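You operate a simulated robot arm through the tools that you are given. There is no shell and no other tool. Be economical: measure what you need, move in short steps, check, and stop when the job is done.

Carry out the task below with a simulated two-armed robot. There is one attempt and no reset: what you move stays moved.

TASK
Swap the pressed green box for the brown one and press LINES.
Fine: set the grey dial to LINES; stand the small green box in the green tray; one press only; leave the press tray pushed in.

It is judged by the outcome, as a careful person would: the job done as asked, and still so three seconds after it is handed in. It fails if anything else is knocked over, pushed out of place, dropped, spilled or broken.

THE ROBOT
Two 7-joint arms with two-finger parallel grippers on one trunk, on a base that drives. Base frame: it is fixed to the floor where the robot stands at the start and does not move with it; the origin is under the middle of the robot, x ahead of it, y to its left, z up; the surface under the hand at the start is at about z = 760. Readings come in mm, rad, newtons and seconds.
The left shoulder is at the start at [50, 209, 1196], the right one opposite. With the tool pointing down near the work surface each hand reaches from about 100 to 880 mm from the robot's upright axis, wherever it stands, measured 20 degrees to its own side. Places, roughly: bed of the press tray [500, -200, 800]; grey dial [600, -300, 800]; jaw tray [400, -300, 800]; orange button [500, -200, 900]; press tray [500, -200, 800]. Payload 4.4 kg a hand.
Tool frame (each hand has its own): the origin (TCP) lies between the finger pads and is the grasp point; the fingertips stand 23 mm ahead of it; z points along the fingers, y is the line along which they close. The gripper opens to 94 mm. The fingers are 38 mm wide and 10 mm thick; the gripper's body (54 by 96 mm) begins 39 mm behind the TCP.
Orientation is that of the tool frame in the base frame, as a unit quaternion [x, y, z, w]. With the fingers straight down and closing along the base's y, the tool's x points along the base's -x, its y along +y and its z along -z.

THE INTERFACE
- The arms move only by the tool step_arm. It takes "left_commands", "right_commands" or both (then of equal length, played together; a hand with none holds still); each is a list of rows, each a list of 3 entries, a list of its own where there are three numbers: the shift along the base's x, y, z in units of 25 mm (1.0 is 25 mm), then the turn, a rotation vector about the base's x, y, z in units of 4 degrees (1.0 is 4 degrees), then the opening, from 0 (shut) to 1 (fully open). In form: [[[x, y, z], [ax, ay, az], gripper], ...]. A call has 1 to 8 rows; each row shifts and turns the commanded pose from where the row before left it. A call with a number of a shift or a turn outside -1 to 1 is refused whole. Rows are played at 5 a second. More than 50 mm and 0.15 rad between two rows, or a gripper value outside its range, and nothing of the call is played. A pose out of reach is approached as far as the arm can. The call stops where the force on the tool passes 40 N (or 10 N more than at its start, if that is more) or the arm is blocked; 0.2 s more then pass. The fingers move at their own pace (about 108 mm/s each) and stop on an object; they squeeze with about 29 N. The grip force told is the motor's: it shows also when the fingers shut on nothing. Time passes only in rows, and 0.2 s behind the last, so rows that do not move let the fingers close. The reply holds the time, the measured pose of the TCP, the force on the tool along the base axes, the opening and the grip force, in the units named above and with some noise, with the torque about the TCP (base axes, N m) and any sound that the robot's microphone picked up, and new pictures: "pictures" is both (left out), scene, wrist or none (wrist: the cameras of the hands that moved).
- Cameras (640 x 400 px; columns grow to the right, rows downward): "scene" is now at [141.5, -35.2, 1358]; the picture's right is [-0.42, -0.91, 0.00], its down [-0.58, 0.27, -0.76] and it looks along [0.69, -0.32, -0.65] (base axes); focal length 226 px, centre (320, 200). "left" rides on the left gripper at [86, -16, -74] in its tool frame; the picture's right is [0.18, 0.98, 0.00], its down [-0.58, 0.11, -0.81] and it looks along [-0.79, 0.15, 0.59] (tool axes); focal length 243 px, centre (320, 200). "right" rides on the right gripper at [86, 16, -75] in its tool frame; the picture's right is [-0.18, 0.98, 0.00], its down [-0.58, -0.11, -0.81] and it looks along [-0.79, -0.15, 0.59] (tool axes); focal length 243 px, centre (320, 200). There is no depth. A picture from a camera that has moved, and an enlarged one, comes with that camera's place and axes in the base frame and with its lens.
- lift_body(by): slides the trunk up (or, below 0, down) by that many mm; the arms and the scene camera ride with it, the base frame stays. It gives what a move gives, with no picture.
- drive_base(legs): drives the robot by 1 to 6 legs, each [ahead, left, turn to the left] in mm, mm and rad, along the robot's own axes; the way and the turn of a leg run together, so that a leg with both is an arc; at most 1500 mm and 3.142 rad a leg. The arms and the cameras ride along, it lands a little off, and it stops where it bumps. It gives what a move gives, and a new picture of the scene camera.
- pan_tilt(pan, tilt): turns the head with the scene camera to pan (to the left, within 1.396 rad either way) and tilt (down, from -0.506 to 1.204), counted from straight ahead of the robot. It gives what a move gives, and a new picture of the scene camera.
- inspect(camera, box): a new picture of the part [left, top, right, bottom] of that camera's present view, enlarged. It takes no simulated time.
- hand_in(): hands the job in; it is judged then, once.

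Go step by step. Nothing tells you exact positions but the pictures and the camera data: compare them with the known pose of the tool, close in by small moves and look again before you grip or let go. The budget is 120 turns and 260 pictures, counting those below and the enlarged ones. Unless the task says otherwise, let go and move clear before handing in, and close with one line.

The tools are called after ">>>" by a JSON object that holds its "method" and its "body". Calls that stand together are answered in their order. step_arm: Moves the arms, as the interface text tells. Its arguments: {"type":"object","properties":{"left_commands":{"type":"array","items":{"type":"array"}},"right_commands":{"type":"array","items":{"type":"array"}},"pictures":{"type":"string","enum":["both","scene","wrist","none"]}},"required":[]} The other tools are called the same way: lift_body (by) slides the trunk up or down; drive_base (legs) drives the base; pan_tilt (pan, tilt) turns the head that bears the scene camera; inspect (camera, box) takes an enlarged picture of a part of a camera's view; hand_in () hands the job in.

At the start:

```text
clock: 0.0
left_position: [587.2, 50.3, 1069.8]
left_ee_rot: [0.0, 1.0, 0.0, -0.001]
left_contact_force: [-1.1, 0.6, -0.8]
left_torque: [-0.02, -0.02, 0.02]
left_gripper_width: 93.9
left_grasp_force: 0.1
right_position: [548.4, -446.7, 1142.9]
right_ee_rot: [0.0, 1.0, 0.0, 0.0]
right_contact_force: [0.5, 0.4, -0.2]
right_torque: [0.04, 0.02, -0.02]
right_gripper_width: 94.1
right_grasp_force: 0.1
trunk travel left (down, up): [-275.0, 288.0]
robot x, y, heading: [-0.2, 0.5, 0.002]
head pan, tilt: [-0.436, 0.702]
```

scene: 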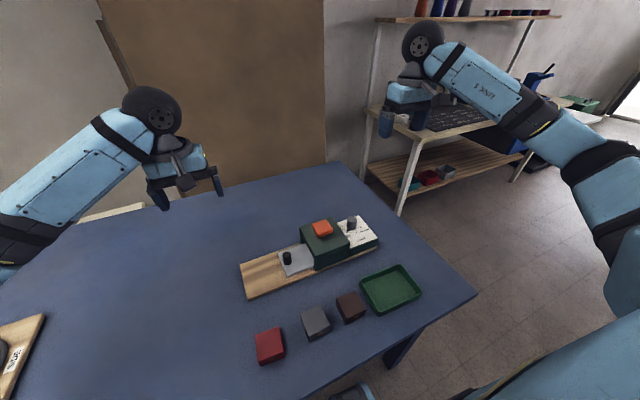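
right: 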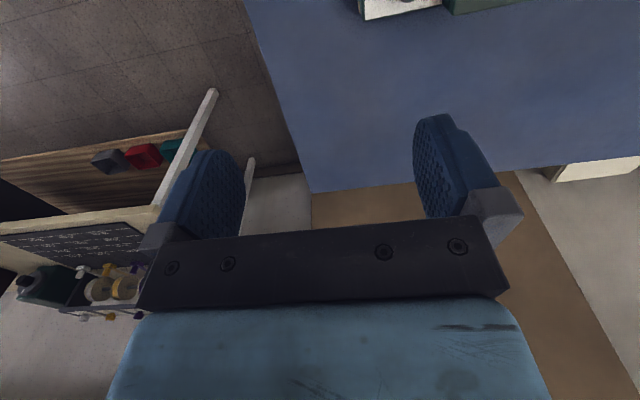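
left: 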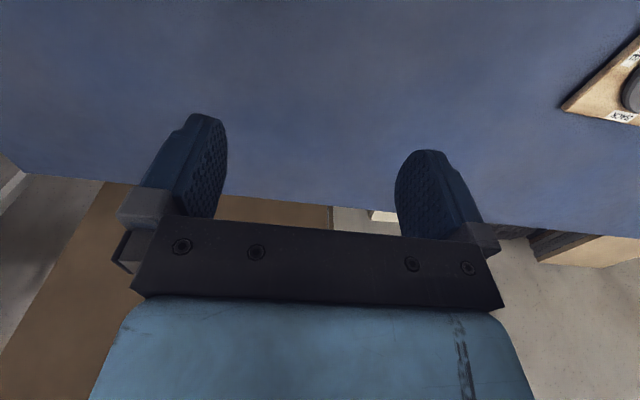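

I see a press device with a black-knobbed tray, an orange button, a grey dial on a white plate, and red, grey and brown boxes plus a green tray. I'll enlarge the device first.

>>> {"method": "inspect", "body": {"camera": "scene", "box": [230, 200, 390, 300]}}

>>> {"method": "inspect", "body": {"camera": "scene", "box": [240, 260, 432, 380]}}

```text
4.00 times, centred on (310, 250) of scene
camera zoom: at [141.5, -35.2, 1358.0], right [-0.42, -0.91, 0.0], down [-0.58, 0.27, -0.76], along [0.69, -0.32, -0.65], focal length 905 px, centre (360, 0)
```

zoom: 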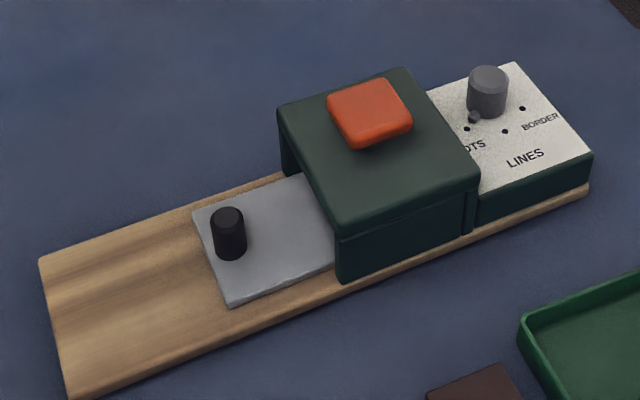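

```text
3.33 times, centred on (336, 320) of scene
camera zoom: at [141.5, -35.2, 1358.0], right [-0.42, -0.91, 0.0], down [-0.58, 0.27, -0.76], along [0.69, -0.32, -0.65], focal length 754 px, centre (267, -200)
```

zoom: 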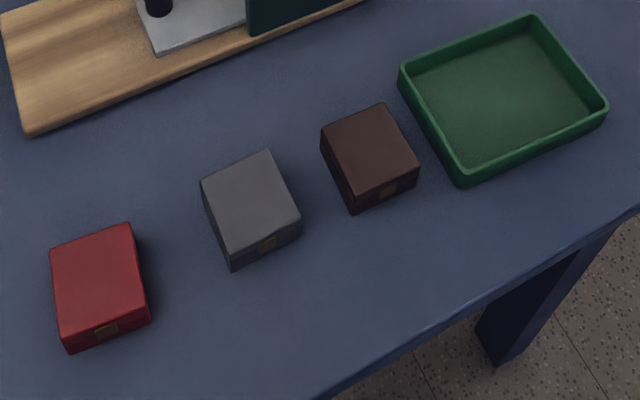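

The board lies along y at x≈535. The knob is at about (539,-113), the dial at (536,-364) and the brown box at (343,-213). I'll bring the right hand nearer to view the dial.

>>> {"method": "step_arm", "body": {"right_commands": [[[-0.5, 0.43, -1], [0, 0, 0], 0.6], [[-0.5, 0.43, -1], [0, 0, 0], 0.6], [[-0.5, 0.43, -1], [0, 0, 0], 0.6], [[-0.5, 0.43, -1], [0, 0, 0], 0.6], [[-0.5, 0.43, -1], [0, 0, 0], 0.6], [[-0.5, 0.43, -1], [0, 0, 0], 0.6], [[-0.5, 0.43, -1], [0, 0, 0], 0.6], [[-0.5, 0.43, -1], [0, 0, 0], 0.6]]}}

```text
clock: 1.8
left_position: [587.0, 49.6, 1071.2]
left_ee_rot: [0.0, 1.0, 0.0, 0.0]
left_contact_force: [0.5, -0.8, 0.7]
left_torque: [-0.02, 0.01, 0.02]
left_gripper_width: 94.0
left_grasp_force: 0.0
right_position: [450.0, -362.4, 942.4]
right_ee_rot: [0.0, 1.0, 0.0, 0.0]
right_contact_force: [0.6, 0.6, -0.1]
right_torque: [0.02, 0.0, 0.02]
right_gripper_width: 56.4
right_grasp_force: 0.1
trunk travel left (down, up): [-275.0, 288.0]
robot x, y, heading: [4.3, 1.1, 0.003]
head pan, tilt: [-0.436, 0.702]
camera scene: at [141.5, -35.3, 1358.0], right [-0.42, -0.91, 0.0], down [-0.58, 0.27, -0.76], along [0.69, -0.32, -0.65], focal length 226 px, centre (320, 200)
camera right: at [363.6, -345.5, 1016.3], right [0.18, 0.98, 0.0], down [0.58, -0.11, 0.81], along [0.79, -0.15, -0.59], focal length 243 px, centre (320, 200)
```

scene: 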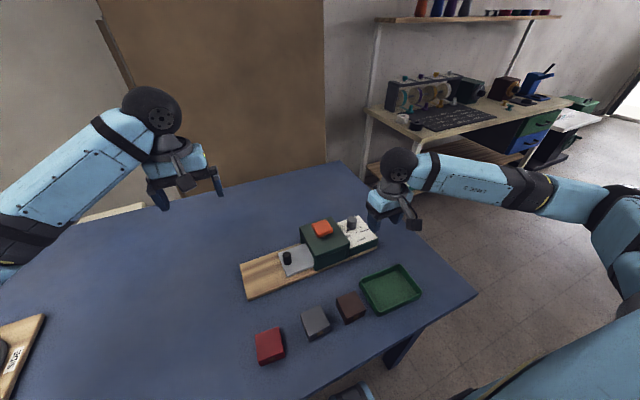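
right: 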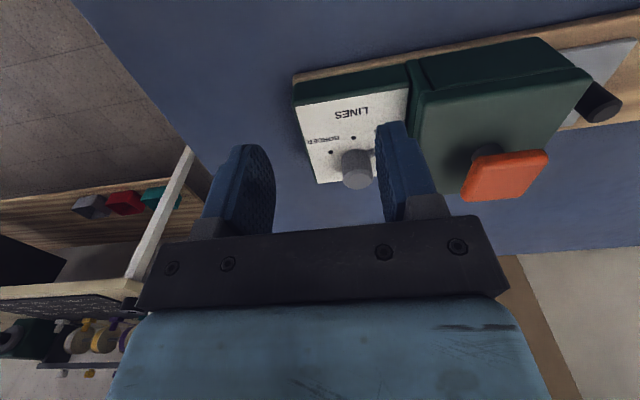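

The dial's place differs a little between the two views, so I'll enlarge both.

>>> {"method": "inspect", "body": {"camera": "right", "box": [280, 60, 440, 200]}}

>>> {"method": "inspect", "body": {"camera": "scene", "box": [330, 200, 410, 250]}}

```text
2.86 times, centred on (360, 130) of right
camera zoom: at [363.6, -345.5, 1016.3], right [0.18, 0.98, 0.0], down [0.58, -0.11, 0.81], along [0.79, -0.15, -0.59], focal length 693 px, centre (206, 400)
```

zoom: 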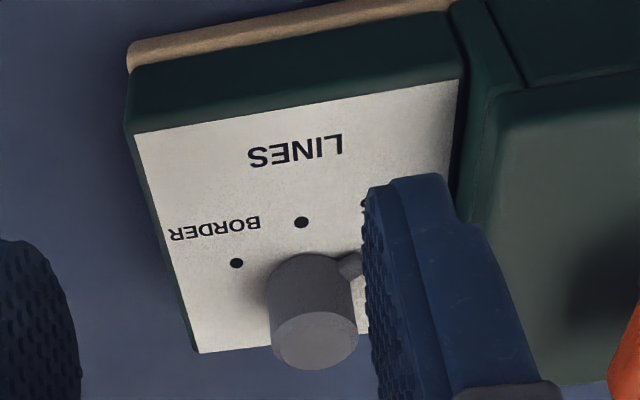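

```text
8.00 times, centred on (370, 225) of scene
camera zoom: at [141.5, -35.3, 1358.0], right [-0.42, -0.91, 0.0], down [-0.58, 0.27, -0.76], along [0.69, -0.32, -0.65], focal length 1809 px, centre (-80, 0)
```

zoom: 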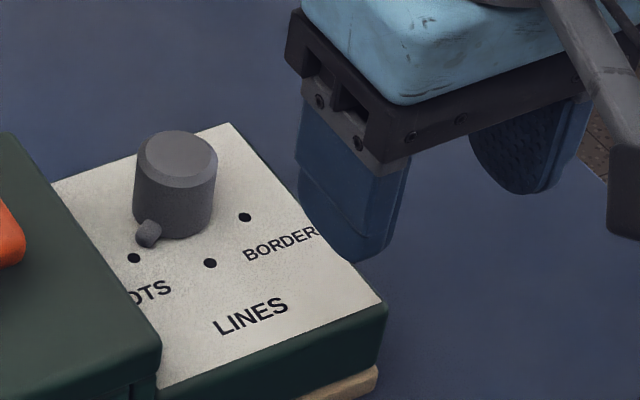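

Corrected: the dial axis is at about (559,-342), its top at z≈838. The pointer is on DOTS, and LINES needs +60° about z. I'll position above the dial, turned -32°.

>>> {"method": "step_arm", "body": {"right_commands": [[[0.545, 0.1, -0.15], [0, 0, -1], 0.6], [[0.545, 0.1, -0.15], [0, 0, -1], 0.6], [[0.545, 0.1, -0.15], [0, 0, -1], 0.6], [[0.545, 0.1, -0.15], [0, 0, -1], 0.6], [[0.545, 0.1, -0.15], [0, 0, -1], 0.6], [[0.545, 0.1, -0.15], [0, 0, -1], 0.6], [[0.545, 0.1, -0.15], [0, 0, -1], 0.6], [[0.545, 0.1, -0.15], [0, 0, -1], 0.6]]}}

>>> {"method": "inspect", "body": {"camera": "scene", "box": [310, 170, 422, 240]}}

```text
clock: 3.6
left_position: [587.9, 51.1, 1071.0]
left_ee_rot: [0.0, 1.0, 0.001, 0.0]
left_contact_force: [0.7, 0.1, -0.4]
left_torque: [0.01, 0.0, 0.01]
left_gripper_width: 94.0
left_grasp_force: 0.0
right_position: [555.4, -340.6, 913.0]
right_ee_rot: [0.277, 0.961, 0.0, 0.0]
right_contact_force: [0.0, -0.2, 0.3]
right_torque: [-0.01, 0.0, 0.02]
right_gripper_width: 56.7
right_grasp_force: 0.1
trunk travel left (down, up): [-275.0, 288.0]
robot x, y, heading: [1.2, -1.7, -0.006]
head pan, tilt: [-0.436, 0.702]
camera scene: at [141.9, -35.1, 1357.9], right [-0.42, -0.91, 0.0], down [-0.59, 0.27, -0.76], along [0.69, -0.32, -0.65], focal length 226 px, centre (320, 200)
camera right: at [491.0, -280.1, 986.5], right [0.68, 0.73, 0.0], down [0.44, -0.4, 0.81], along [0.59, -0.55, -0.59], focal length 243 px, centre (320, 200)
```

scene: 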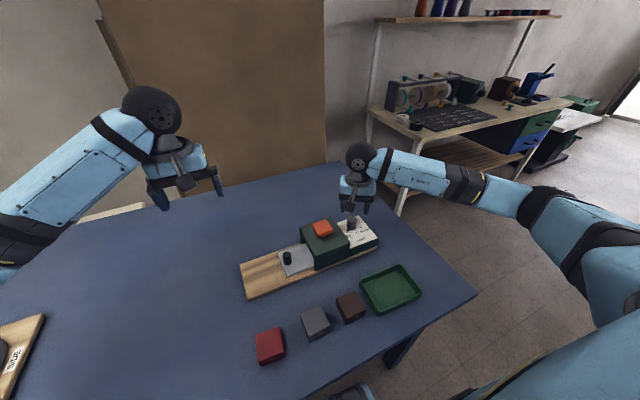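
right: 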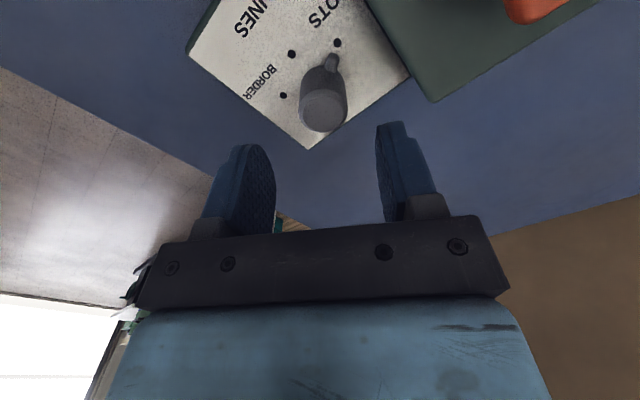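

```text
5.71 times, centred on (366, 205) of scene
camera zoom: at [141.9, -35.1, 1357.9], right [-0.42, -0.91, 0.0], down [-0.59, 0.27, -0.76], along [0.69, -0.32, -0.65], focal length 1292 px, centre (57, 171)
```

zoom: 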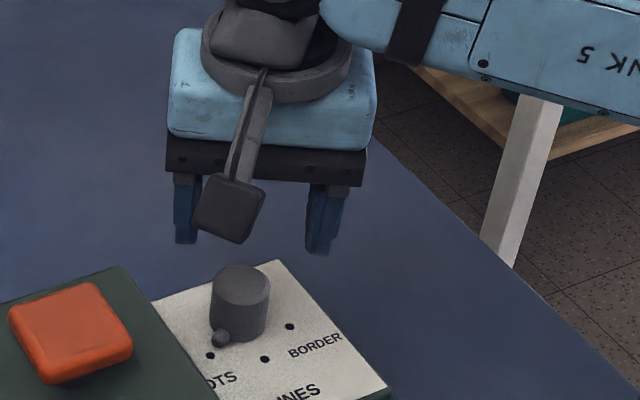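

The dial is seen at (563,-345), so I'll descend with the fingertips kept above the nub and close on it.

>>> {"method": "step_arm", "body": {"right_commands": [[[0.1, -0.05, -0.65], [0, 0, 0], 0.6], [[0.1, -0.05, -0.65], [0, 0, 0], 0.6], [[0.05, -0.04, -0.65], [0, 0, 0], 0.6], [[0, 0, -0.65], [0, 0, 0], 0.6]]}}

>>> {"method": "inspect", "body": {"camera": "scene", "box": [310, 180, 406, 240]}}

```text
clock: 4.6
left_position: [587.4, 50.2, 1069.9]
left_ee_rot: [0.0, 1.0, 0.0, 0.0]
left_contact_force: [-0.2, 0.8, -0.5]
left_torque: [-0.01, 0.06, 0.04]
left_gripper_width: 94.1
left_grasp_force: 0.0
right_position: [563.0, -343.5, 848.4]
right_ee_rot: [0.275, 0.961, 0.0, 0.0]
right_contact_force: [-0.7, -0.6, 0.2]
right_torque: [-0.02, -0.01, -0.02]
right_gripper_width: 56.4
right_grasp_force: 0.0
trunk travel left (down, up): [-275.0, 288.0]
robot x, y, heading: [0.6, 4.5, -0.001]
head pan, tilt: [-0.436, 0.702]
camera scene: at [141.6, -35.3, 1358.0], right [-0.42, -0.91, 0.0], down [-0.59, 0.27, -0.76], along [0.69, -0.32, -0.65], focal length 226 px, centre (320, 200)
camera right: at [498.3, -283.7, 921.5], right [0.68, 0.74, 0.0], down [0.44, -0.4, 0.81], along [0.59, -0.55, -0.59], focal length 243 px, centre (320, 200)
```

scene: 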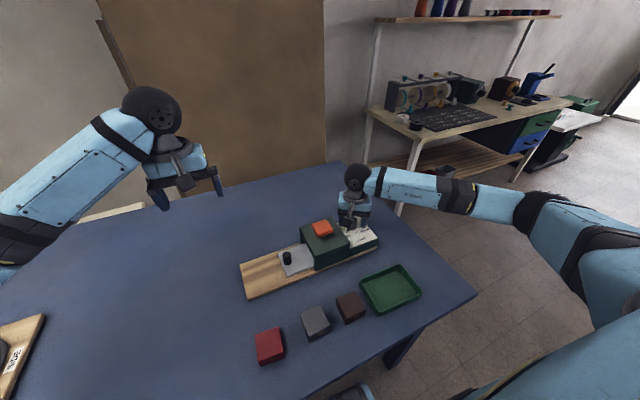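
right: 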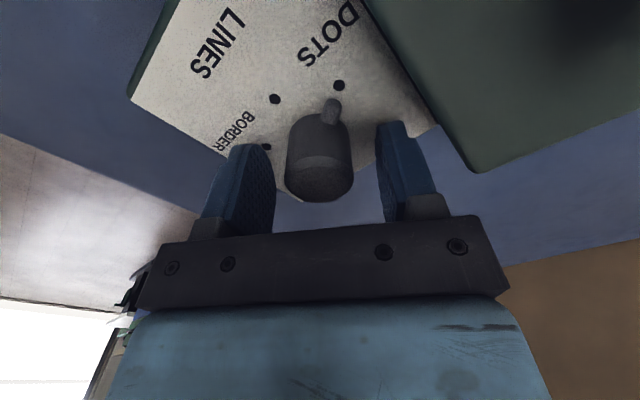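

```text
6.67 times, centred on (358, 210) of scene
camera zoom: at [141.6, -35.3, 1358.0], right [-0.42, -0.91, 0.0], down [-0.59, 0.27, -0.76], along [0.69, -0.32, -0.65], focal length 1508 px, centre (67, 133)
```

zoom: 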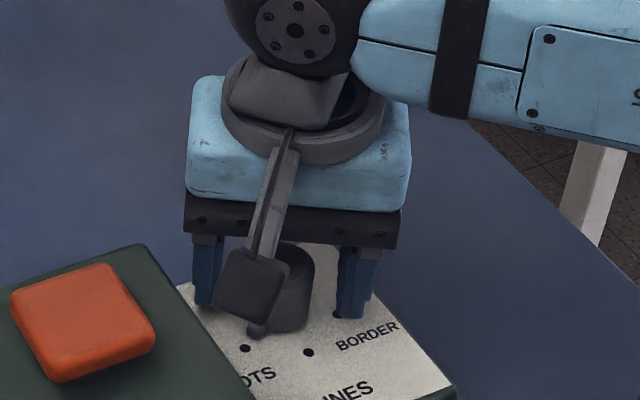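

The dial is centred between the fingers, so I'll close and begin turning.

>>> {"method": "step_arm", "body": {"right_commands": [[[0, 0, 0], [0, 0, 0], 0.15], [[0, 0, 0], [0, 0, 0], 0.15], [[0, 0, 0], [0, 0, 1], 0.15], [[0, 0, 0], [0, 0, 1], 0.15], [[0, 0, 0], [0, 0, 1], 0.15], [[0, 0, 0], [0, 0, 1], 0.15], [[0, 0, 0], [0, 0, 1], 0.15]], "pictures": "wrist"}}

```text
clock: 6.2
left_position: [587.7, 51.9, 1071.0]
left_ee_rot: [0.0, 1.0, -0.001, 0.0]
left_contact_force: [-0.3, 0.5, -0.1]
left_torque: [-0.03, 0.0, 0.02]
left_gripper_width: 93.9
left_grasp_force: 0.1
right_position: [563.8, -342.6, 848.5]
right_ee_rot: [0.104, 0.995, 0.001, -0.002]
right_contact_force: [-2.8, 11.1, 0.5]
right_torque: [-0.34, -0.39, -0.04]
right_gripper_width: 31.5
right_grasp_force: 28.8
trunk travel left (down, up): [-275.0, 288.0]
robot x, y, heading: [-0.3, -1.8, 0.006]
head pan, tilt: [-0.436, 0.702]
camera right: at [482.2, -308.6, 921.8], right [0.38, 0.92, 0.0], down [0.55, -0.23, 0.81], along [0.74, -0.31, -0.59], focal length 243 px, centre (320, 200)
```

right: 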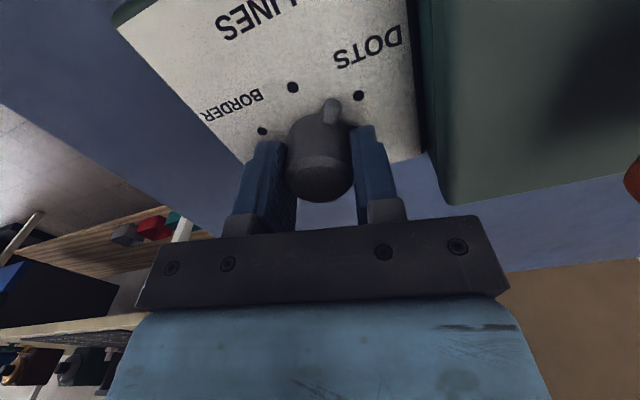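

The dial turns along with the hand. I'll continue the remaining 40°, easing the side force slightly.

>>> {"method": "step_arm", "body": {"right_commands": [[[0, 0.02, 0], [0, 0, 1], 0.15], [[0, 0.02, 0], [0, 0, 1], 0.15], [[0, 0, 0], [0, 0, 1], 0.15], [[0, 0, 0], [0, 0, 1], 0.15], [[0, 0, 0], [0, 0, 1], 0.15], [[0, 0, 0], [0, 0, 1], 0.15], [[0, 0, 0], [0, 0, 1], 0.15], [[0, 0, 0], [0, 0, 1], 0.15]], "pictures": "wrist"}}

>>> {"method": "inspect", "body": {"camera": "right", "box": [220, 40, 420, 165]}}

```text
clock: 8.0
left_position: [587.8, 50.9, 1070.0]
left_ee_rot: [0.0, 1.0, 0.0, 0.0]
left_contact_force: [-0.1, -0.7, 0.3]
left_torque: [0.03, -0.01, 0.0]
left_gripper_width: 94.0
left_grasp_force: 0.0
right_position: [563.9, -342.5, 848.2]
right_ee_rot: [-0.174, 0.985, 0.0, 0.0]
right_contact_force: [0.4, 7.8, 1.3]
right_torque: [0.01, -0.19, -0.02]
right_gripper_width: 31.3
right_grasp_force: 28.8
trunk travel left (down, up): [-275.0, 288.0]
robot x, y, heading: [0.7, -1.0, -0.002]
head pan, tilt: [-0.436, 0.702]
camera right: at [477.4, -357.1, 921.8], right [-0.16, 0.99, 0.0], down [0.58, 0.1, 0.81], along [0.8, 0.13, -0.59], focal length 243 px, centre (320, 200)
```

right: 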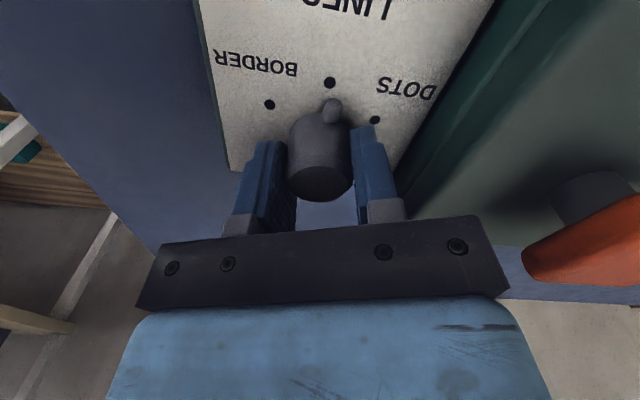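

```text
3.20 times, centred on (320, 102) of right
camera zoom: at [477.4, -357.1, 921.8], right [-0.16, 0.99, 0.0], down [0.58, 0.1, 0.81], along [0.8, 0.13, -0.59], focal length 776 px, centre (320, 512)
```

zoom: 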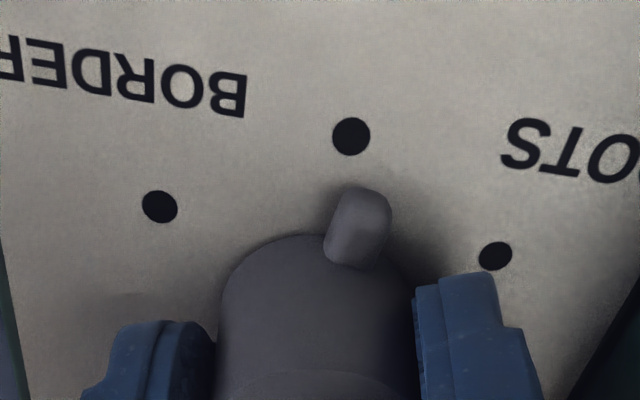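

About 52° has been turned and the pointer is just short of LINES. Two more steps, then release and look.

>>> {"method": "step_arm", "body": {"right_commands": [[[0, 0.02, 0], [0, 0, 1], 0.15], [[0, 0, 0], [0, 0, 1], 0.15], [[0, 0, 0], [0, 0, 0], 0.15], [[0, 0, 0], [0, 0, 0], 0.6], [[0, 0, 0], [0, 0, 0], 0.6], [[0, 0, 1], [0, 0, 0], 0.6], [[0, 0, 1], [0, 0, 0], 0.6]]}}

>>> {"method": "inspect", "body": {"camera": "scene", "box": [330, 200, 410, 250]}}

>>> {"method": "inspect", "body": {"camera": "right", "box": [220, 0, 420, 125]}}

```text
clock: 9.6
left_position: [587.3, 50.9, 1069.9]
left_ee_rot: [0.0, 1.0, 0.0, 0.0]
left_contact_force: [-0.1, -0.6, 0.4]
left_torque: [0.01, -0.01, -0.01]
left_gripper_width: 94.3
left_grasp_force: 0.1
right_position: [563.6, -342.5, 899.8]
right_ee_rot: [-0.242, 0.97, -0.001, 0.0]
right_contact_force: [-0.2, 0.2, 0.3]
right_torque: [0.01, -0.01, 0.04]
right_gripper_width: 56.3
right_grasp_force: 0.2
trunk travel left (down, up): [-275.0, 288.0]
robot x, y, heading: [0.1, 3.1, -0.003]
head pan, tilt: [-0.436, 0.702]
camera scene: at [141.3, -35.0, 1358.0], right [-0.42, -0.91, 0.0], down [-0.58, 0.27, -0.76], along [0.69, -0.32, -0.65], focal length 226 px, centre (320, 200)
camera right: at [479.2, -368.1, 972.9], right [-0.3, 0.95, 0.0], down [0.56, 0.18, 0.81], along [0.77, 0.24, -0.59], focal length 243 px, centre (320, 200)
```

scene: 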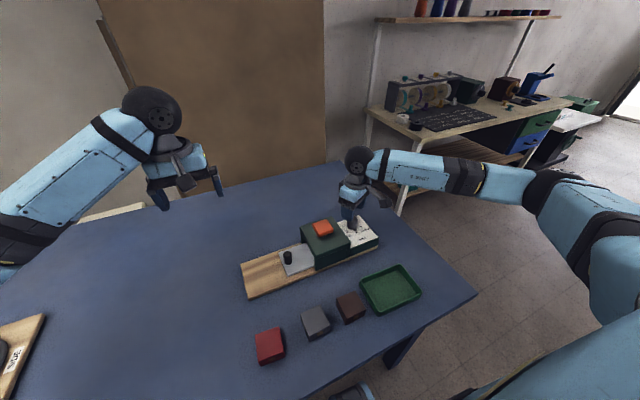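
right: 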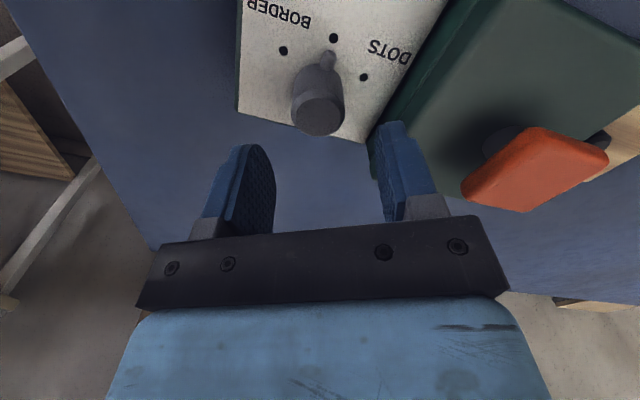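

```text
8.00 times, centred on (370, 225) of scene
camera zoom: at [141.3, -35.0, 1358.0], right [-0.42, -0.91, 0.0], down [-0.58, 0.27, -0.76], along [0.69, -0.32, -0.65], focal length 1809 px, centre (-80, 0)
```

zoom: 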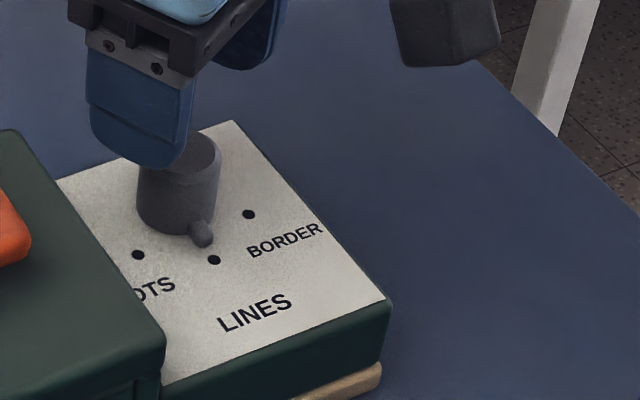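

```text
3.20 times, centred on (320, 62) of right
camera zoom: at [479.2, -368.1, 972.9], right [-0.3, 0.95, 0.0], down [0.56, 0.18, 0.81], along [0.77, 0.24, -0.59], focal length 776 px, centre (320, 640)
```

zoom: 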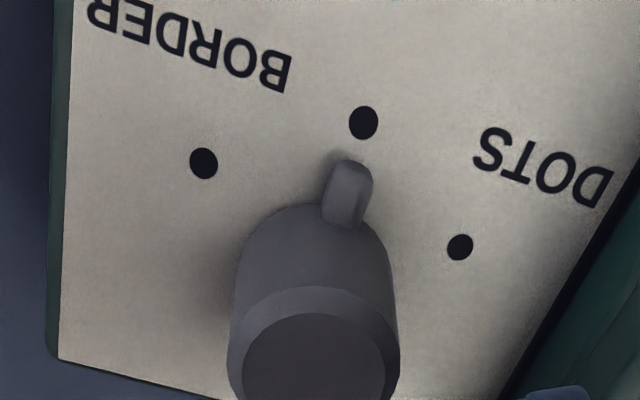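

The pointer is on LINES. Next is the knob at about (533,-113): I'll raise the hand, cross over the press and turn back to the default orientation.

>>> {"method": "step_arm", "body": {"right_commands": [[[0, 0, 1], [0, 0, -1], 0.5], [[0, 0.5, 1], [0, 0, -1], 0.5], [[-0.2, 1, 0.4], [0, 0, -1], 0.5], [[-0.2, 1, 0], [0, 0, -1], 0.5], [[-0.2, 1, 0], [0, 0, -1], 0.5], [[-0.2, 1, 0], [0, 0, -1], 0.5], [[-0.2, 1, 0], [0, 0, -1], 0.5], [[-0.2, 1, 0], [0, 0, 0], 0.5]], "pictures": "none"}}

>>> {"method": "step_arm", "body": {"right_commands": [[[-0.3, 1, 0], [0, 0, 0], 0.5], [[-0.3, 1, 0], [0, 0, 0], 0.5], [[-0.3, 0.6, -0.5], [0, 0, 0], 0.5]]}}

```text
clock: 11.4
left_position: [587.6, 51.0, 1070.5]
left_ee_rot: [0.0, 1.0, -0.001, 0.0]
left_contact_force: [0.3, -0.2, 0.6]
left_torque: [-0.03, 0.0, 0.02]
left_gripper_width: 94.0
left_grasp_force: 0.0
right_position: [534.5, -179.1, 958.6]
right_ee_rot: [0.001, 1.0, -0.001, 0.0]
right_contact_force: [-0.3, 0.2, -0.3]
right_torque: [-0.01, 0.02, -0.03]
right_gripper_width: 47.0
right_grasp_force: 0.0
trunk travel left (down, up): [-275.0, 288.0]
robot x, y, heading: [-4.3, 0.5, -0.003]
head pan, tilt: [-0.436, 0.702]
```

```text
clock: 12.2
left_position: [587.4, 50.5, 1070.1]
left_ee_rot: [0.0, 1.0, 0.0, -0.001]
left_contact_force: [0.0, -0.1, -0.1]
left_torque: [-0.01, 0.05, 0.01]
left_gripper_width: 94.2
left_grasp_force: 0.0
right_position: [509.9, -115.4, 945.6]
right_ee_rot: [0.0, 1.0, 0.0, 0.0]
right_contact_force: [0.2, -0.2, -0.5]
right_torque: [0.0, -0.03, 0.0]
right_gripper_width: 46.9
right_grasp_force: 0.1
trunk travel left (down, up): [-275.0, 288.0]
robot x, y, heading: [1.8, 4.0, 0.003]
head pan, tilt: [-0.436, 0.702]
camera scene: at [141.6, -35.1, 1358.0], right [-0.42, -0.91, 0.0], down [-0.59, 0.27, -0.76], along [0.69, -0.32, -0.65], focal length 226 px, centre (320, 200)
camera right: at [423.0, -98.9, 1019.4], right [0.18, 0.98, 0.0], down [0.58, -0.11, 0.81], along [0.79, -0.15, -0.59], focal length 243 px, centre (320, 200)
```

scene: 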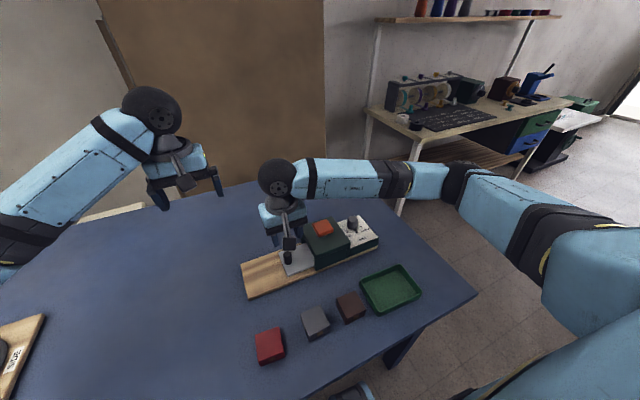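
right: 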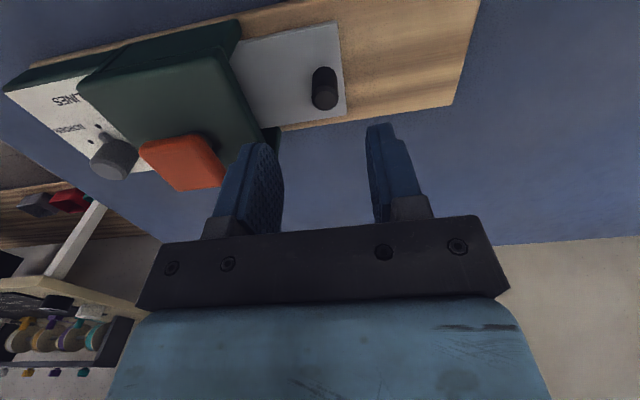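

The knob is at about (543,-117) with its top near z≈815. I'll go down above it.

>>> {"method": "step_arm", "body": {"right_commands": [[[0.4, 0, -0.8], [0, 0, 0], 0.5], [[0.4, 0, -0.8], [0, 0, 0], 0.5], [[0.4, -0.04, -0.8], [0, 0, 0], 0.5], [[0.12, -0.04, -0.8], [0, 0, 0], 0.5], [[0, 0, -0.6], [0, 0, 0], 0.5]]}}

>>> {"method": "inspect", "body": {"camera": "scene", "box": [240, 200, 352, 270]}}

```text
clock: 13.4
left_position: [586.9, 50.7, 1070.7]
left_ee_rot: [0.0, 1.0, 0.001, 0.0]
left_contact_force: [-0.3, -0.2, -0.7]
left_torque: [-0.01, 0.05, 0.01]
left_gripper_width: 94.0
left_grasp_force: 0.0
right_position: [545.4, -118.2, 850.4]
right_ee_rot: [0.001, 1.0, 0.001, -0.001]
right_contact_force: [-0.1, 0.4, 0.2]
right_torque: [-0.04, 0.01, 0.0]
right_gripper_width: 47.0
right_grasp_force: 0.0
trunk travel left (down, up): [-275.0, 288.0]
robot x, y, heading: [-0.1, -0.9, 0.001]
head pan, tilt: [-0.436, 0.702]
camera scene: at [141.7, -35.2, 1358.0], right [-0.42, -0.91, 0.0], down [-0.59, 0.27, -0.76], along [0.69, -0.32, -0.65], focal length 226 px, centre (320, 200)
camera right: at [459.3, -101.1, 924.1], right [0.18, 0.98, 0.0], down [0.58, -0.11, 0.81], along [0.79, -0.15, -0.59], focal length 243 px, centre (320, 200)
```

scene: 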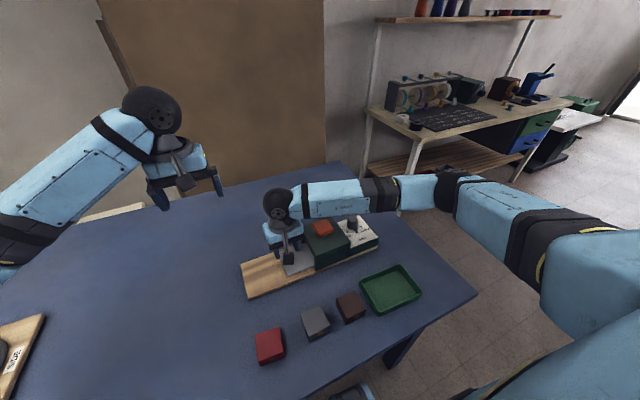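
right: 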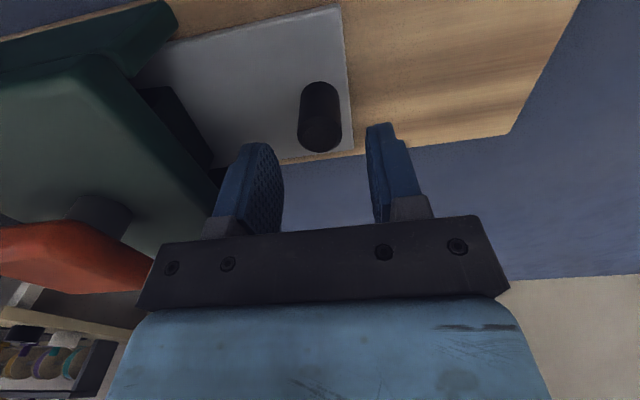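

```text
5.71 times, centred on (296, 235) of scene
camera zoom: at [141.7, -35.2, 1358.0], right [-0.42, -0.91, 0.0], down [-0.59, 0.27, -0.76], along [0.69, -0.32, -0.65], focal length 1292 px, centre (457, 0)
```

zoom: 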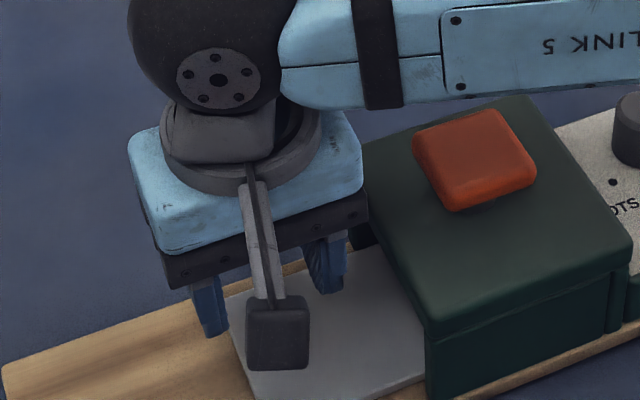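

The knob is centred, so I'll descend a little and close on it.

>>> {"method": "step_arm", "body": {"right_commands": [[[-0.05, 0.03, -0.5], [0, 0, 0], 0.5], [[0, 0, -0.45], [0, 0, 0], 0.5], [[0, 0, 0], [0, 0, 0], 0.05], [[0, 0, 0], [0, 0, 0], 0.05], [[0, 0, 0], [0, 0, 0], 0.05]], "pictures": "wrist"}}

```text
clock: 14.6
left_position: [588.1, 50.1, 1070.6]
left_ee_rot: [0.0, 1.0, 0.0, 0.001]
left_contact_force: [0.0, 0.2, -0.2]
left_torque: [0.02, 0.0, 0.0]
left_gripper_width: 94.1
left_grasp_force: 0.0
right_position: [543.3, -116.2, 826.9]
right_ee_rot: [0.0, 1.0, 0.0, 0.0]
right_contact_force: [0.2, 1.5, -0.7]
right_torque: [-0.23, -0.5, -0.04]
right_gripper_width: 23.4
right_grasp_force: 29.2
trunk travel left (down, up): [-275.0, 288.0]
robot x, y, heading: [2.1, 1.3, 0.002]
head pan, tilt: [-0.436, 0.702]
camera right: at [457.7, -100.0, 900.2], right [0.18, 0.98, 0.0], down [0.58, -0.11, 0.81], along [0.79, -0.15, -0.59], focal length 243 px, centre (320, 200)
```

right: 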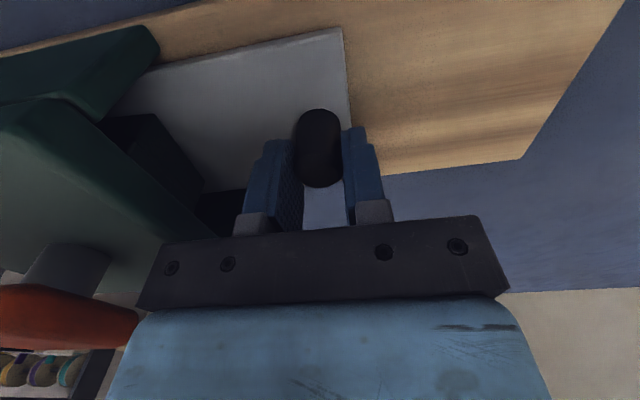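

The knob is gripped. I'll pull the tray out along +y.

>>> {"method": "step_arm", "body": {"right_commands": [[[0.01, 0.6, 0], [0, 0, 0], 0.05], [[0.01, 0.7, 0], [0, 0, 0], 0.05], [[0.01, 0.7, 0], [0, 0, 0], 0.05], [[0.01, 0.7, 0], [0, 0, 0], 0.05], [[0.01, 0.7, 0], [0, 0, 0], 0.05], [[0.01, 0.5, 0], [0, 0, 0], 0.05]]}}

>>> {"method": "inspect", "body": {"camera": "scene", "box": [230, 200, 358, 280]}}

```text
clock: 16.0
left_position: [587.1, 51.7, 1071.4]
left_ee_rot: [0.0, 1.0, 0.0, -0.001]
left_contact_force: [-0.5, 0.1, -0.1]
left_torque: [-0.02, 0.01, -0.01]
left_gripper_width: 94.1
left_grasp_force: 0.0
right_position: [545.3, -18.7, 826.7]
right_ee_rot: [0.0, 1.0, 0.0, 0.0]
right_contact_force: [1.3, 0.2, 1.8]
right_torque: [-0.39, 0.78, 0.01]
right_gripper_width: 23.9
right_grasp_force: 28.5
trunk travel left (down, up): [-275.0, 288.0]
robot x, y, heading: [-2.1, 2.8, 0.006]
head pan, tilt: [-0.436, 0.702]
camera scene: at [141.5, -35.0, 1358.1], right [-0.42, -0.91, 0.0], down [-0.58, 0.27, -0.76], along [0.69, -0.32, -0.65], focal length 226 px, centre (320, 200)
camera right: at [457.6, -0.7, 900.3], right [0.18, 0.98, 0.0], down [0.58, -0.11, 0.81], along [0.79, -0.15, -0.59], focal length 243 px, centre (320, 200)
```

scene: 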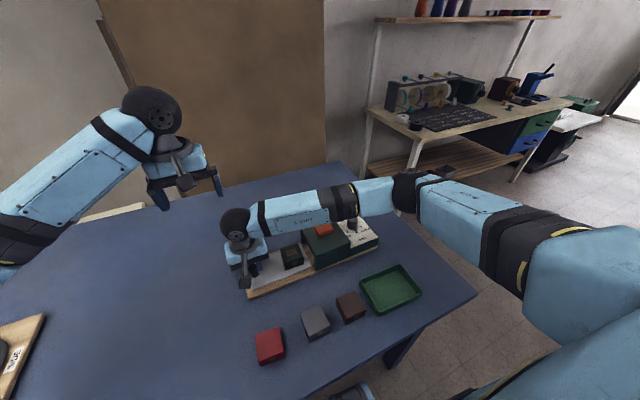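
right: 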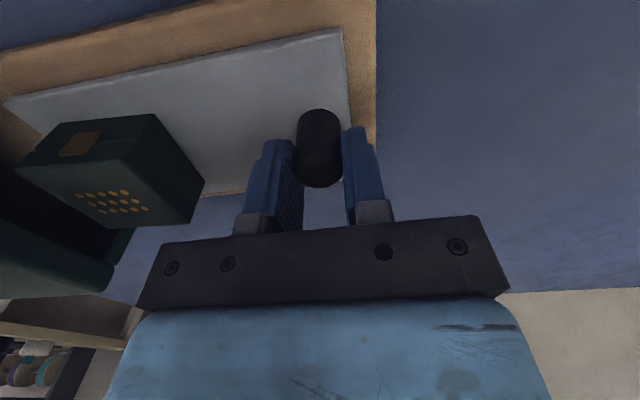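

```text
5.00 times, centred on (294, 240) of scene
camera zoom: at [141.5, -35.0, 1358.1], right [-0.42, -0.91, 0.0], down [-0.58, 0.27, -0.76], along [0.69, -0.32, -0.65], focal length 1131 px, centre (450, 0)
```

zoom: 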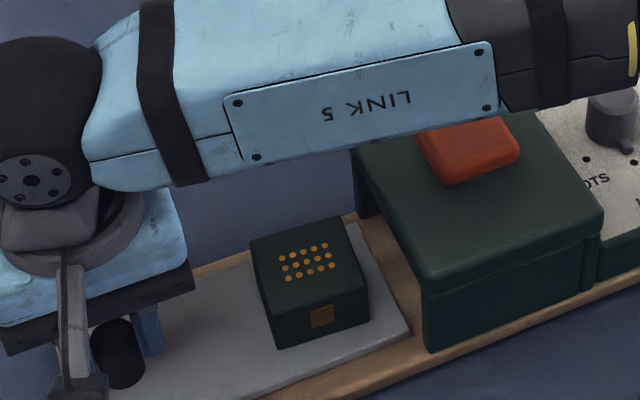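

The green box (stamped with dots) is out on the tray at about (534,-126). I'll release the knob, rise and start turning -90° so that the fingers close along x, clear of the press.

>>> {"method": "step_arm", "body": {"right_commands": [[[0, 0, 0], [0, 0, 0], 0.45], [[0, 0, 0], [0, 0, 0], 0.45], [[0, 0, 0.8], [0, 0, 0], 0.45], [[0, 0, 1], [0, 0, -1], 0.45], [[0, 0, 1], [0, 0, -1], 0.7], [[0, 0, 1], [0, 0, -1], 0.7], [[0, 0, 0.5], [0, 0, -1], 0.7], [[0, 0, 0], [0, 0, -1], 0.7]], "pictures": "scene"}}

>>> {"method": "step_arm", "body": {"right_commands": [[[0, -0.2, 0], [0, 0, -1], 0.9], [[0, -0.2, 0], [0, 0, -1], 0.9], [[0, -0.2, 0], [0, 0, -1], 0.9], [[0, -0.2, 0], [0, 0, -1], 0.9], [[0, -0.2, 0], [0, 0, -1], 0.9], [[0, -0.2, 0], [0, 0, -1], 0.9], [[0, -0.2, 0], [0, 0, -1], 0.9], [[0, -0.2, 0], [0, 0, -1], 0.9]], "pictures": "none"}}

>>> {"method": "step_arm", "body": {"right_commands": [[[-0.05, -0.2, 0], [0, 0, -1], 0.9], [[-0.05, -0.2, 0], [0, 0, -1], 0.9], [[-0.05, -0.2, 0], [0, 0, -1], 0.9], [[-0.05, -0.2, 0], [0, 0, -1], 0.9], [[-0.05, -0.2, 0], [0, 0, -1], 0.9], [[-0.05, -0.2, 0], [0, 0, -1], 0.9], [[-0.05, -0.2, 0], [0, 0, -1], 0.9], [[0, -0.2, 0], [0, 0, -1], 0.9]], "pictures": "none"}}

>>> {"method": "step_arm", "body": {"right_commands": [[[0, -0.2, 0], [0, 0, -1], 0.9], [[0, 0, 0], [0, 0, -0.5], 0.9]]}}

```text
clock: 17.1
left_position: [589.2, 50.5, 1078.9]
left_ee_rot: [-0.001, 1.0, -0.005, 0.004]
left_contact_force: [1.5, 1.5, 0.9]
left_torque: [0.01, -0.08, 0.04]
left_gripper_width: 93.2
left_grasp_force: 0.0
right_position: [541.7, -20.4, 867.7]
right_ee_rot: [0.041, 0.999, -0.004, -0.006]
right_contact_force: [0.0, -0.2, -0.3]
right_torque: [-0.01, 0.02, -0.02]
right_gripper_width: 65.8
right_grasp_force: 0.0
trunk travel left (down, up): [-275.0, 288.0]
robot x, y, heading: [-2.3, -2.5, -0.0]
head pan, tilt: [-0.436, 0.702]
stopped in row 5 (left hand): the force on the tool passed its limit at 62 N (the readings are from after the stop); the commanded pose is now the measured one
camera scene: at [141.3, -35.3, 1358.0], right [-0.42, -0.91, 0.0], down [-0.58, 0.27, -0.76], along [0.69, -0.32, -0.65], focal length 226 px, centre (320, 200)
```

scene: 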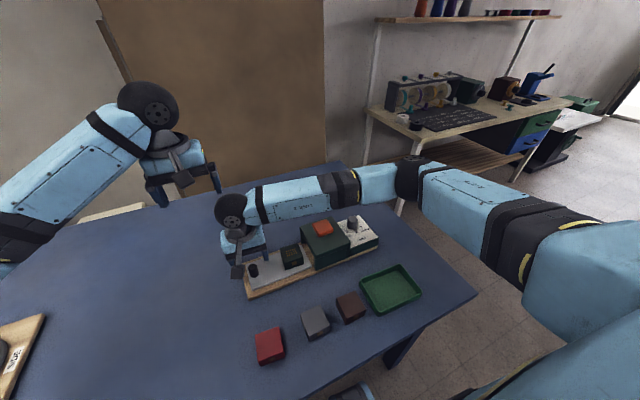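

```text
clock: 18.9
left_position: [589.0, 49.9, 1078.3]
left_ee_rot: [0.0, 1.0, -0.005, 0.005]
left_contact_force: [0.1, -0.2, -0.6]
left_torque: [0.01, 0.0, 0.01]
left_gripper_width: 94.0
left_grasp_force: 0.1
right_position: [542.7, -58.3, 869.3]
right_ee_rot: [0.315, 0.949, -0.003, -0.007]
right_contact_force: [0.1, -0.2, 0.3]
right_torque: [0.03, -0.01, -0.04]
right_gripper_width: 84.5
right_grasp_force: 0.2
trunk travel left (down, up): [-275.0, 288.0]
robot x, y, heading: [0.5, -2.0, -0.004]
head pan, tilt: [-0.436, 0.702]
```

```text
clock: 20.7
left_position: [588.4, 49.7, 1077.9]
left_ee_rot: [0.0, 1.0, -0.005, 0.005]
left_contact_force: [0.5, -0.7, 0.4]
left_torque: [-0.02, 0.0, -0.01]
left_gripper_width: 93.7
left_grasp_force: 0.1
right_position: [534.6, -99.5, 869.2]
right_ee_rot: [0.565, 0.825, 0.0, -0.008]
right_contact_force: [0.0, 0.8, -0.1]
right_torque: [-0.05, 0.0, 0.02]
right_gripper_width: 84.4
right_grasp_force: 0.0
trunk travel left (down, up): [-275.0, 288.0]
robot x, y, heading: [-0.3, -2.1, 0.004]
head pan, tilt: [-0.436, 0.702]
```

```text
clock: 21.3
left_position: [588.5, 50.8, 1078.1]
left_ee_rot: [0.001, 1.0, -0.006, 0.005]
left_contact_force: [-0.1, 1.2, 0.4]
left_torque: [-0.01, 0.02, -0.01]
left_gripper_width: 94.4
left_grasp_force: 0.1
right_position: [534.0, -104.5, 869.3]
right_ee_rot: [0.606, 0.795, 0.0, -0.008]
right_contact_force: [0.4, -0.6, -0.6]
right_torque: [0.03, 0.0, -0.02]
right_gripper_width: 84.7
right_grasp_force: 0.1
trunk travel left (down, up): [-275.0, 288.0]
robot x, y, heading: [2.8, 2.8, 0.003]
head pan, tilt: [-0.436, 0.702]
camera scene: at [141.5, -35.0, 1358.0], right [-0.42, -0.91, 0.0], down [-0.58, 0.27, -0.76], along [0.69, -0.32, -0.65], focal length 226 px, centre (320, 200)
camera right: at [527.8, -17.1, 943.0], right [1.0, 0.08, -0.01], down [0.06, -0.6, 0.8], along [0.06, -0.8, -0.6], focal length 243 px, centre (320, 200)
```

scene: 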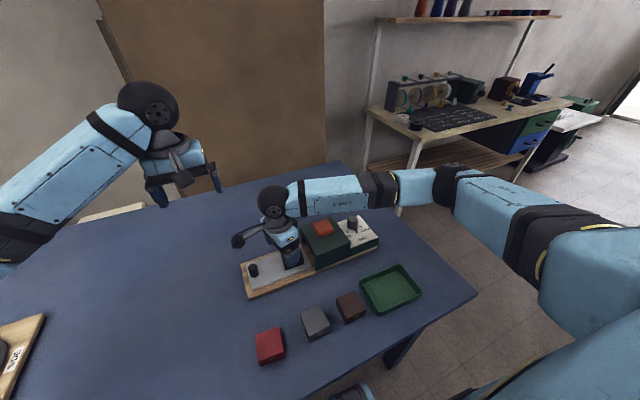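
right: 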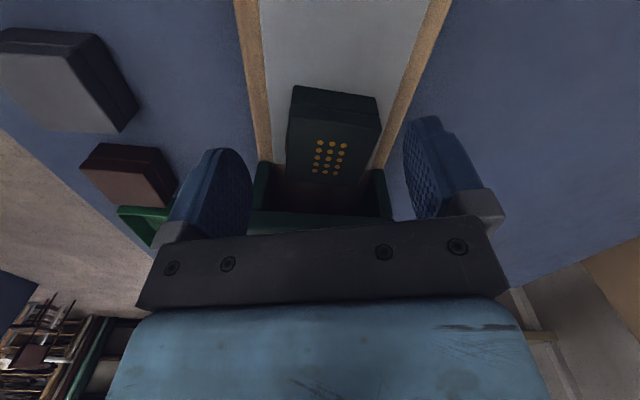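

The hands bumped lightly at height, with nothing disturbed. I'll move the left arm aside, finish the turn and centre over the green box at about (542,-128).

>>> {"method": "step_arm", "body": {"right_commands": [[[0.08, -0.25, 0], [0, 0, -1], 0.9], [[0.08, -0.25, 0], [0, 0, -1], 0.9], [[0.08, -0.25, 0], [0, 0, -1], 0.9], [[0.08, -0.2, 0], [0, 0, -1], 0.9]], "left_commands": [[[0, 1, 0.3], [0, 0, 0], 1], [[0, 1, 0.3], [0, 0, 0], 1], [[0, 1, 0.3], [0, 0, 0], 1], [[0, 1, 0.3], [0, 0, 0], 1]]}}

>>> {"method": "inspect", "body": {"camera": "scene", "box": [230, 200, 358, 280]}}

```text
clock: 22.3
left_position: [588.9, 151.2, 1107.2]
left_ee_rot: [0.001, 1.0, -0.006, 0.006]
left_contact_force: [0.6, 0.8, -0.6]
left_torque: [0.0, 0.0, 0.03]
left_gripper_width: 94.0
left_grasp_force: 0.0
right_position: [540.1, -127.6, 869.1]
right_ee_rot: [0.711, 0.703, 0.001, -0.008]
right_contact_force: [0.5, -0.5, 0.2]
right_torque: [-0.01, -0.01, 0.0]
right_gripper_width: 84.6
right_grasp_force: 0.1
trunk travel left (down, up): [-275.0, 288.0]
robot x, y, heading: [-2.7, -3.0, -0.005]
head pan, tilt: [-0.436, 0.702]
camera scene: at [141.1, -34.6, 1358.1], right [-0.42, -0.91, 0.0], down [-0.58, 0.27, -0.76], along [0.69, -0.32, -0.64], focal length 226 px, centre (320, 200)
camera right: at [559.1, -41.8, 943.8], right [0.98, -0.2, -0.01], down [-0.11, -0.59, 0.8], along [-0.16, -0.78, -0.6], focal length 243 px, centre (320, 200)
camera left: at [501.0, 135.5, 1182.4], right [-0.18, 0.98, -0.01], down [0.57, 0.12, 0.81], along [0.8, 0.14, -0.58], focal length 243 px, centre (320, 200)
```

scene: 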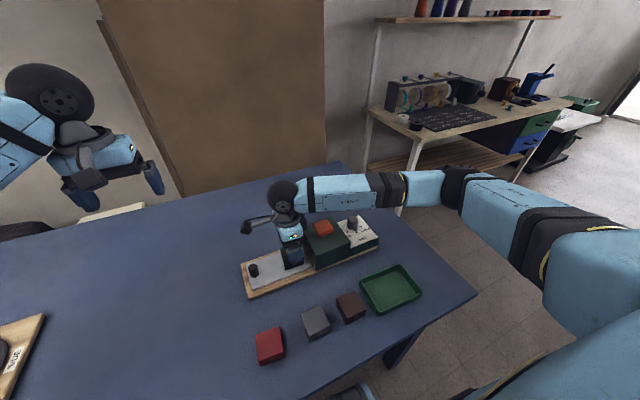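
right: 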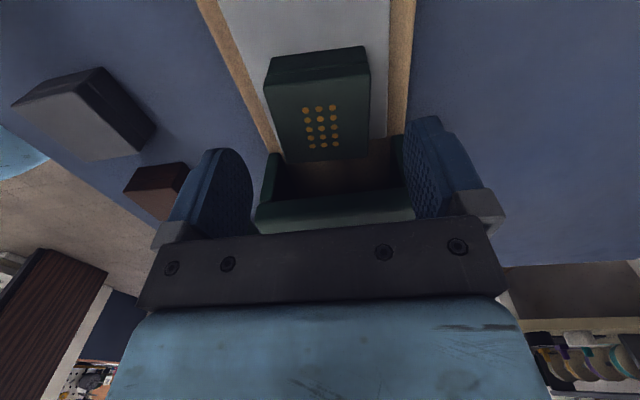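
left: 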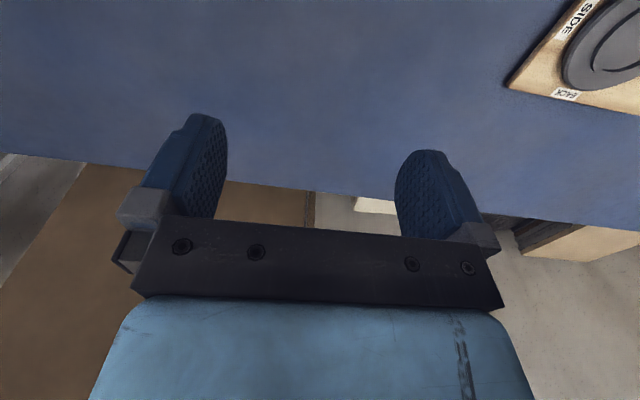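

```text
5.00 times, centred on (294, 240) of scene
camera zoom: at [141.1, -34.6, 1358.1], right [-0.42, -0.91, 0.0], down [-0.58, 0.27, -0.76], along [0.69, -0.32, -0.64], focal length 1131 px, centre (450, 0)
```

zoom: 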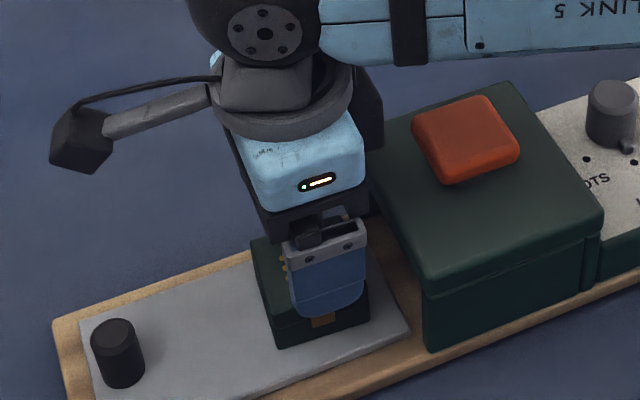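

The hand is centred over the green box. I'll remove the slight tilt, descend and close.

>>> {"method": "step_arm", "body": {"right_commands": [[[0.03, 0, -0.4], [-0.18, -0.14, 0], 0.9], [[0, -0.03, -0.8], [0, 0, 0], 0.9], [[0, 0, -0.8], [0, 0, 0], 0.9]]}}

>>> {"method": "inspect", "body": {"camera": "scene", "box": [230, 200, 358, 280]}}

```text
clock: 23.1
left_position: [587.9, 149.7, 1106.8]
left_ee_rot: [0.0, 1.0, -0.005, 0.006]
left_contact_force: [-0.4, 0.6, 0.1]
left_torque: [-0.01, 0.0, -0.02]
left_gripper_width: 94.1
left_grasp_force: 0.1
right_position: [541.2, -130.2, 817.2]
right_ee_rot: [0.711, 0.703, 0.0, -0.001]
right_contact_force: [0.6, 0.0, -0.2]
right_torque: [-0.03, 0.04, -0.02]
right_gripper_width: 84.3
right_grasp_force: 0.1
trunk travel left (down, up): [-275.0, 288.0]
robot x, y, heading: [-2.3, -0.8, 0.001]
head pan, tilt: [-0.436, 0.702]
camera scene: at [141.6, -35.2, 1358.0], right [-0.42, -0.91, 0.0], down [-0.59, 0.27, -0.76], along [0.69, -0.32, -0.65], focal length 226 px, centre (320, 200)
camera right: at [558.7, -42.7, 891.0], right [0.98, -0.2, 0.0], down [-0.12, -0.58, 0.81], along [-0.16, -0.79, -0.59], focal length 243 px, centre (320, 200)
```

scene: 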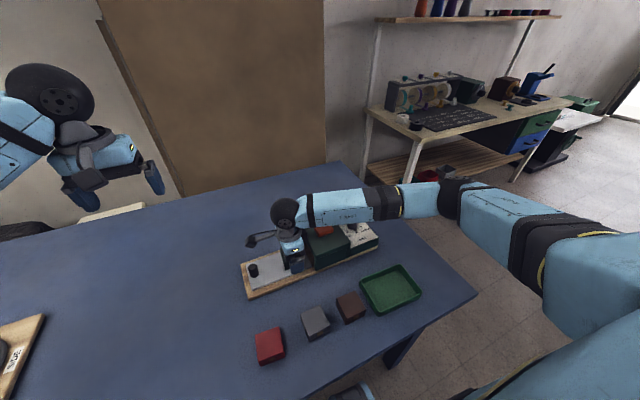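
right: 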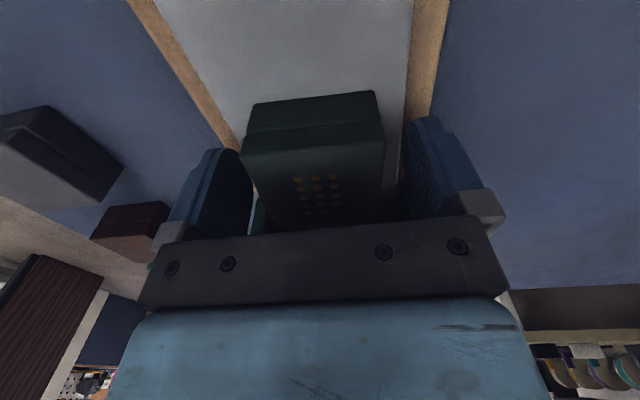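

```text
5.00 times, centred on (294, 240) of scene
camera zoom: at [141.6, -35.2, 1358.0], right [-0.42, -0.91, 0.0], down [-0.59, 0.27, -0.76], along [0.69, -0.32, -0.65], focal length 1131 px, centre (450, 0)
```

zoom: 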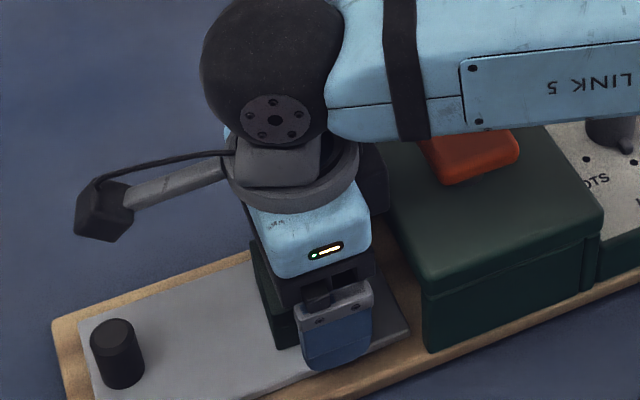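

The box sits between the fingers. I'll close, then lift slightly to check.

>>> {"method": "step_arm", "body": {"right_commands": [[[0, 0, 0], [0, 0, 0], 0.4], [[0, 0, 0], [0, 0, 0], 0.4], [[0, 0, 0], [0, 0, 0], 0.4]], "pictures": "none"}}

```text
clock: 23.9
left_position: [589.4, 149.9, 1108.5]
left_ee_rot: [0.001, 1.0, -0.005, 0.005]
left_contact_force: [0.7, -0.3, 0.4]
left_torque: [-0.03, 0.01, 0.01]
left_gripper_width: 94.0
left_grasp_force: 0.0
right_position: [541.4, -129.9, 817.8]
right_ee_rot: [0.711, 0.703, 0.0, -0.001]
right_contact_force: [-0.4, 0.3, 0.5]
right_torque: [-0.01, 0.02, -0.02]
right_gripper_width: 55.4
right_grasp_force: 29.1
trunk travel left (down, up): [-275.0, 288.0]
robot x, y, heading: [0.3, 2.4, 0.001]
head pan, tilt: [-0.436, 0.702]
```

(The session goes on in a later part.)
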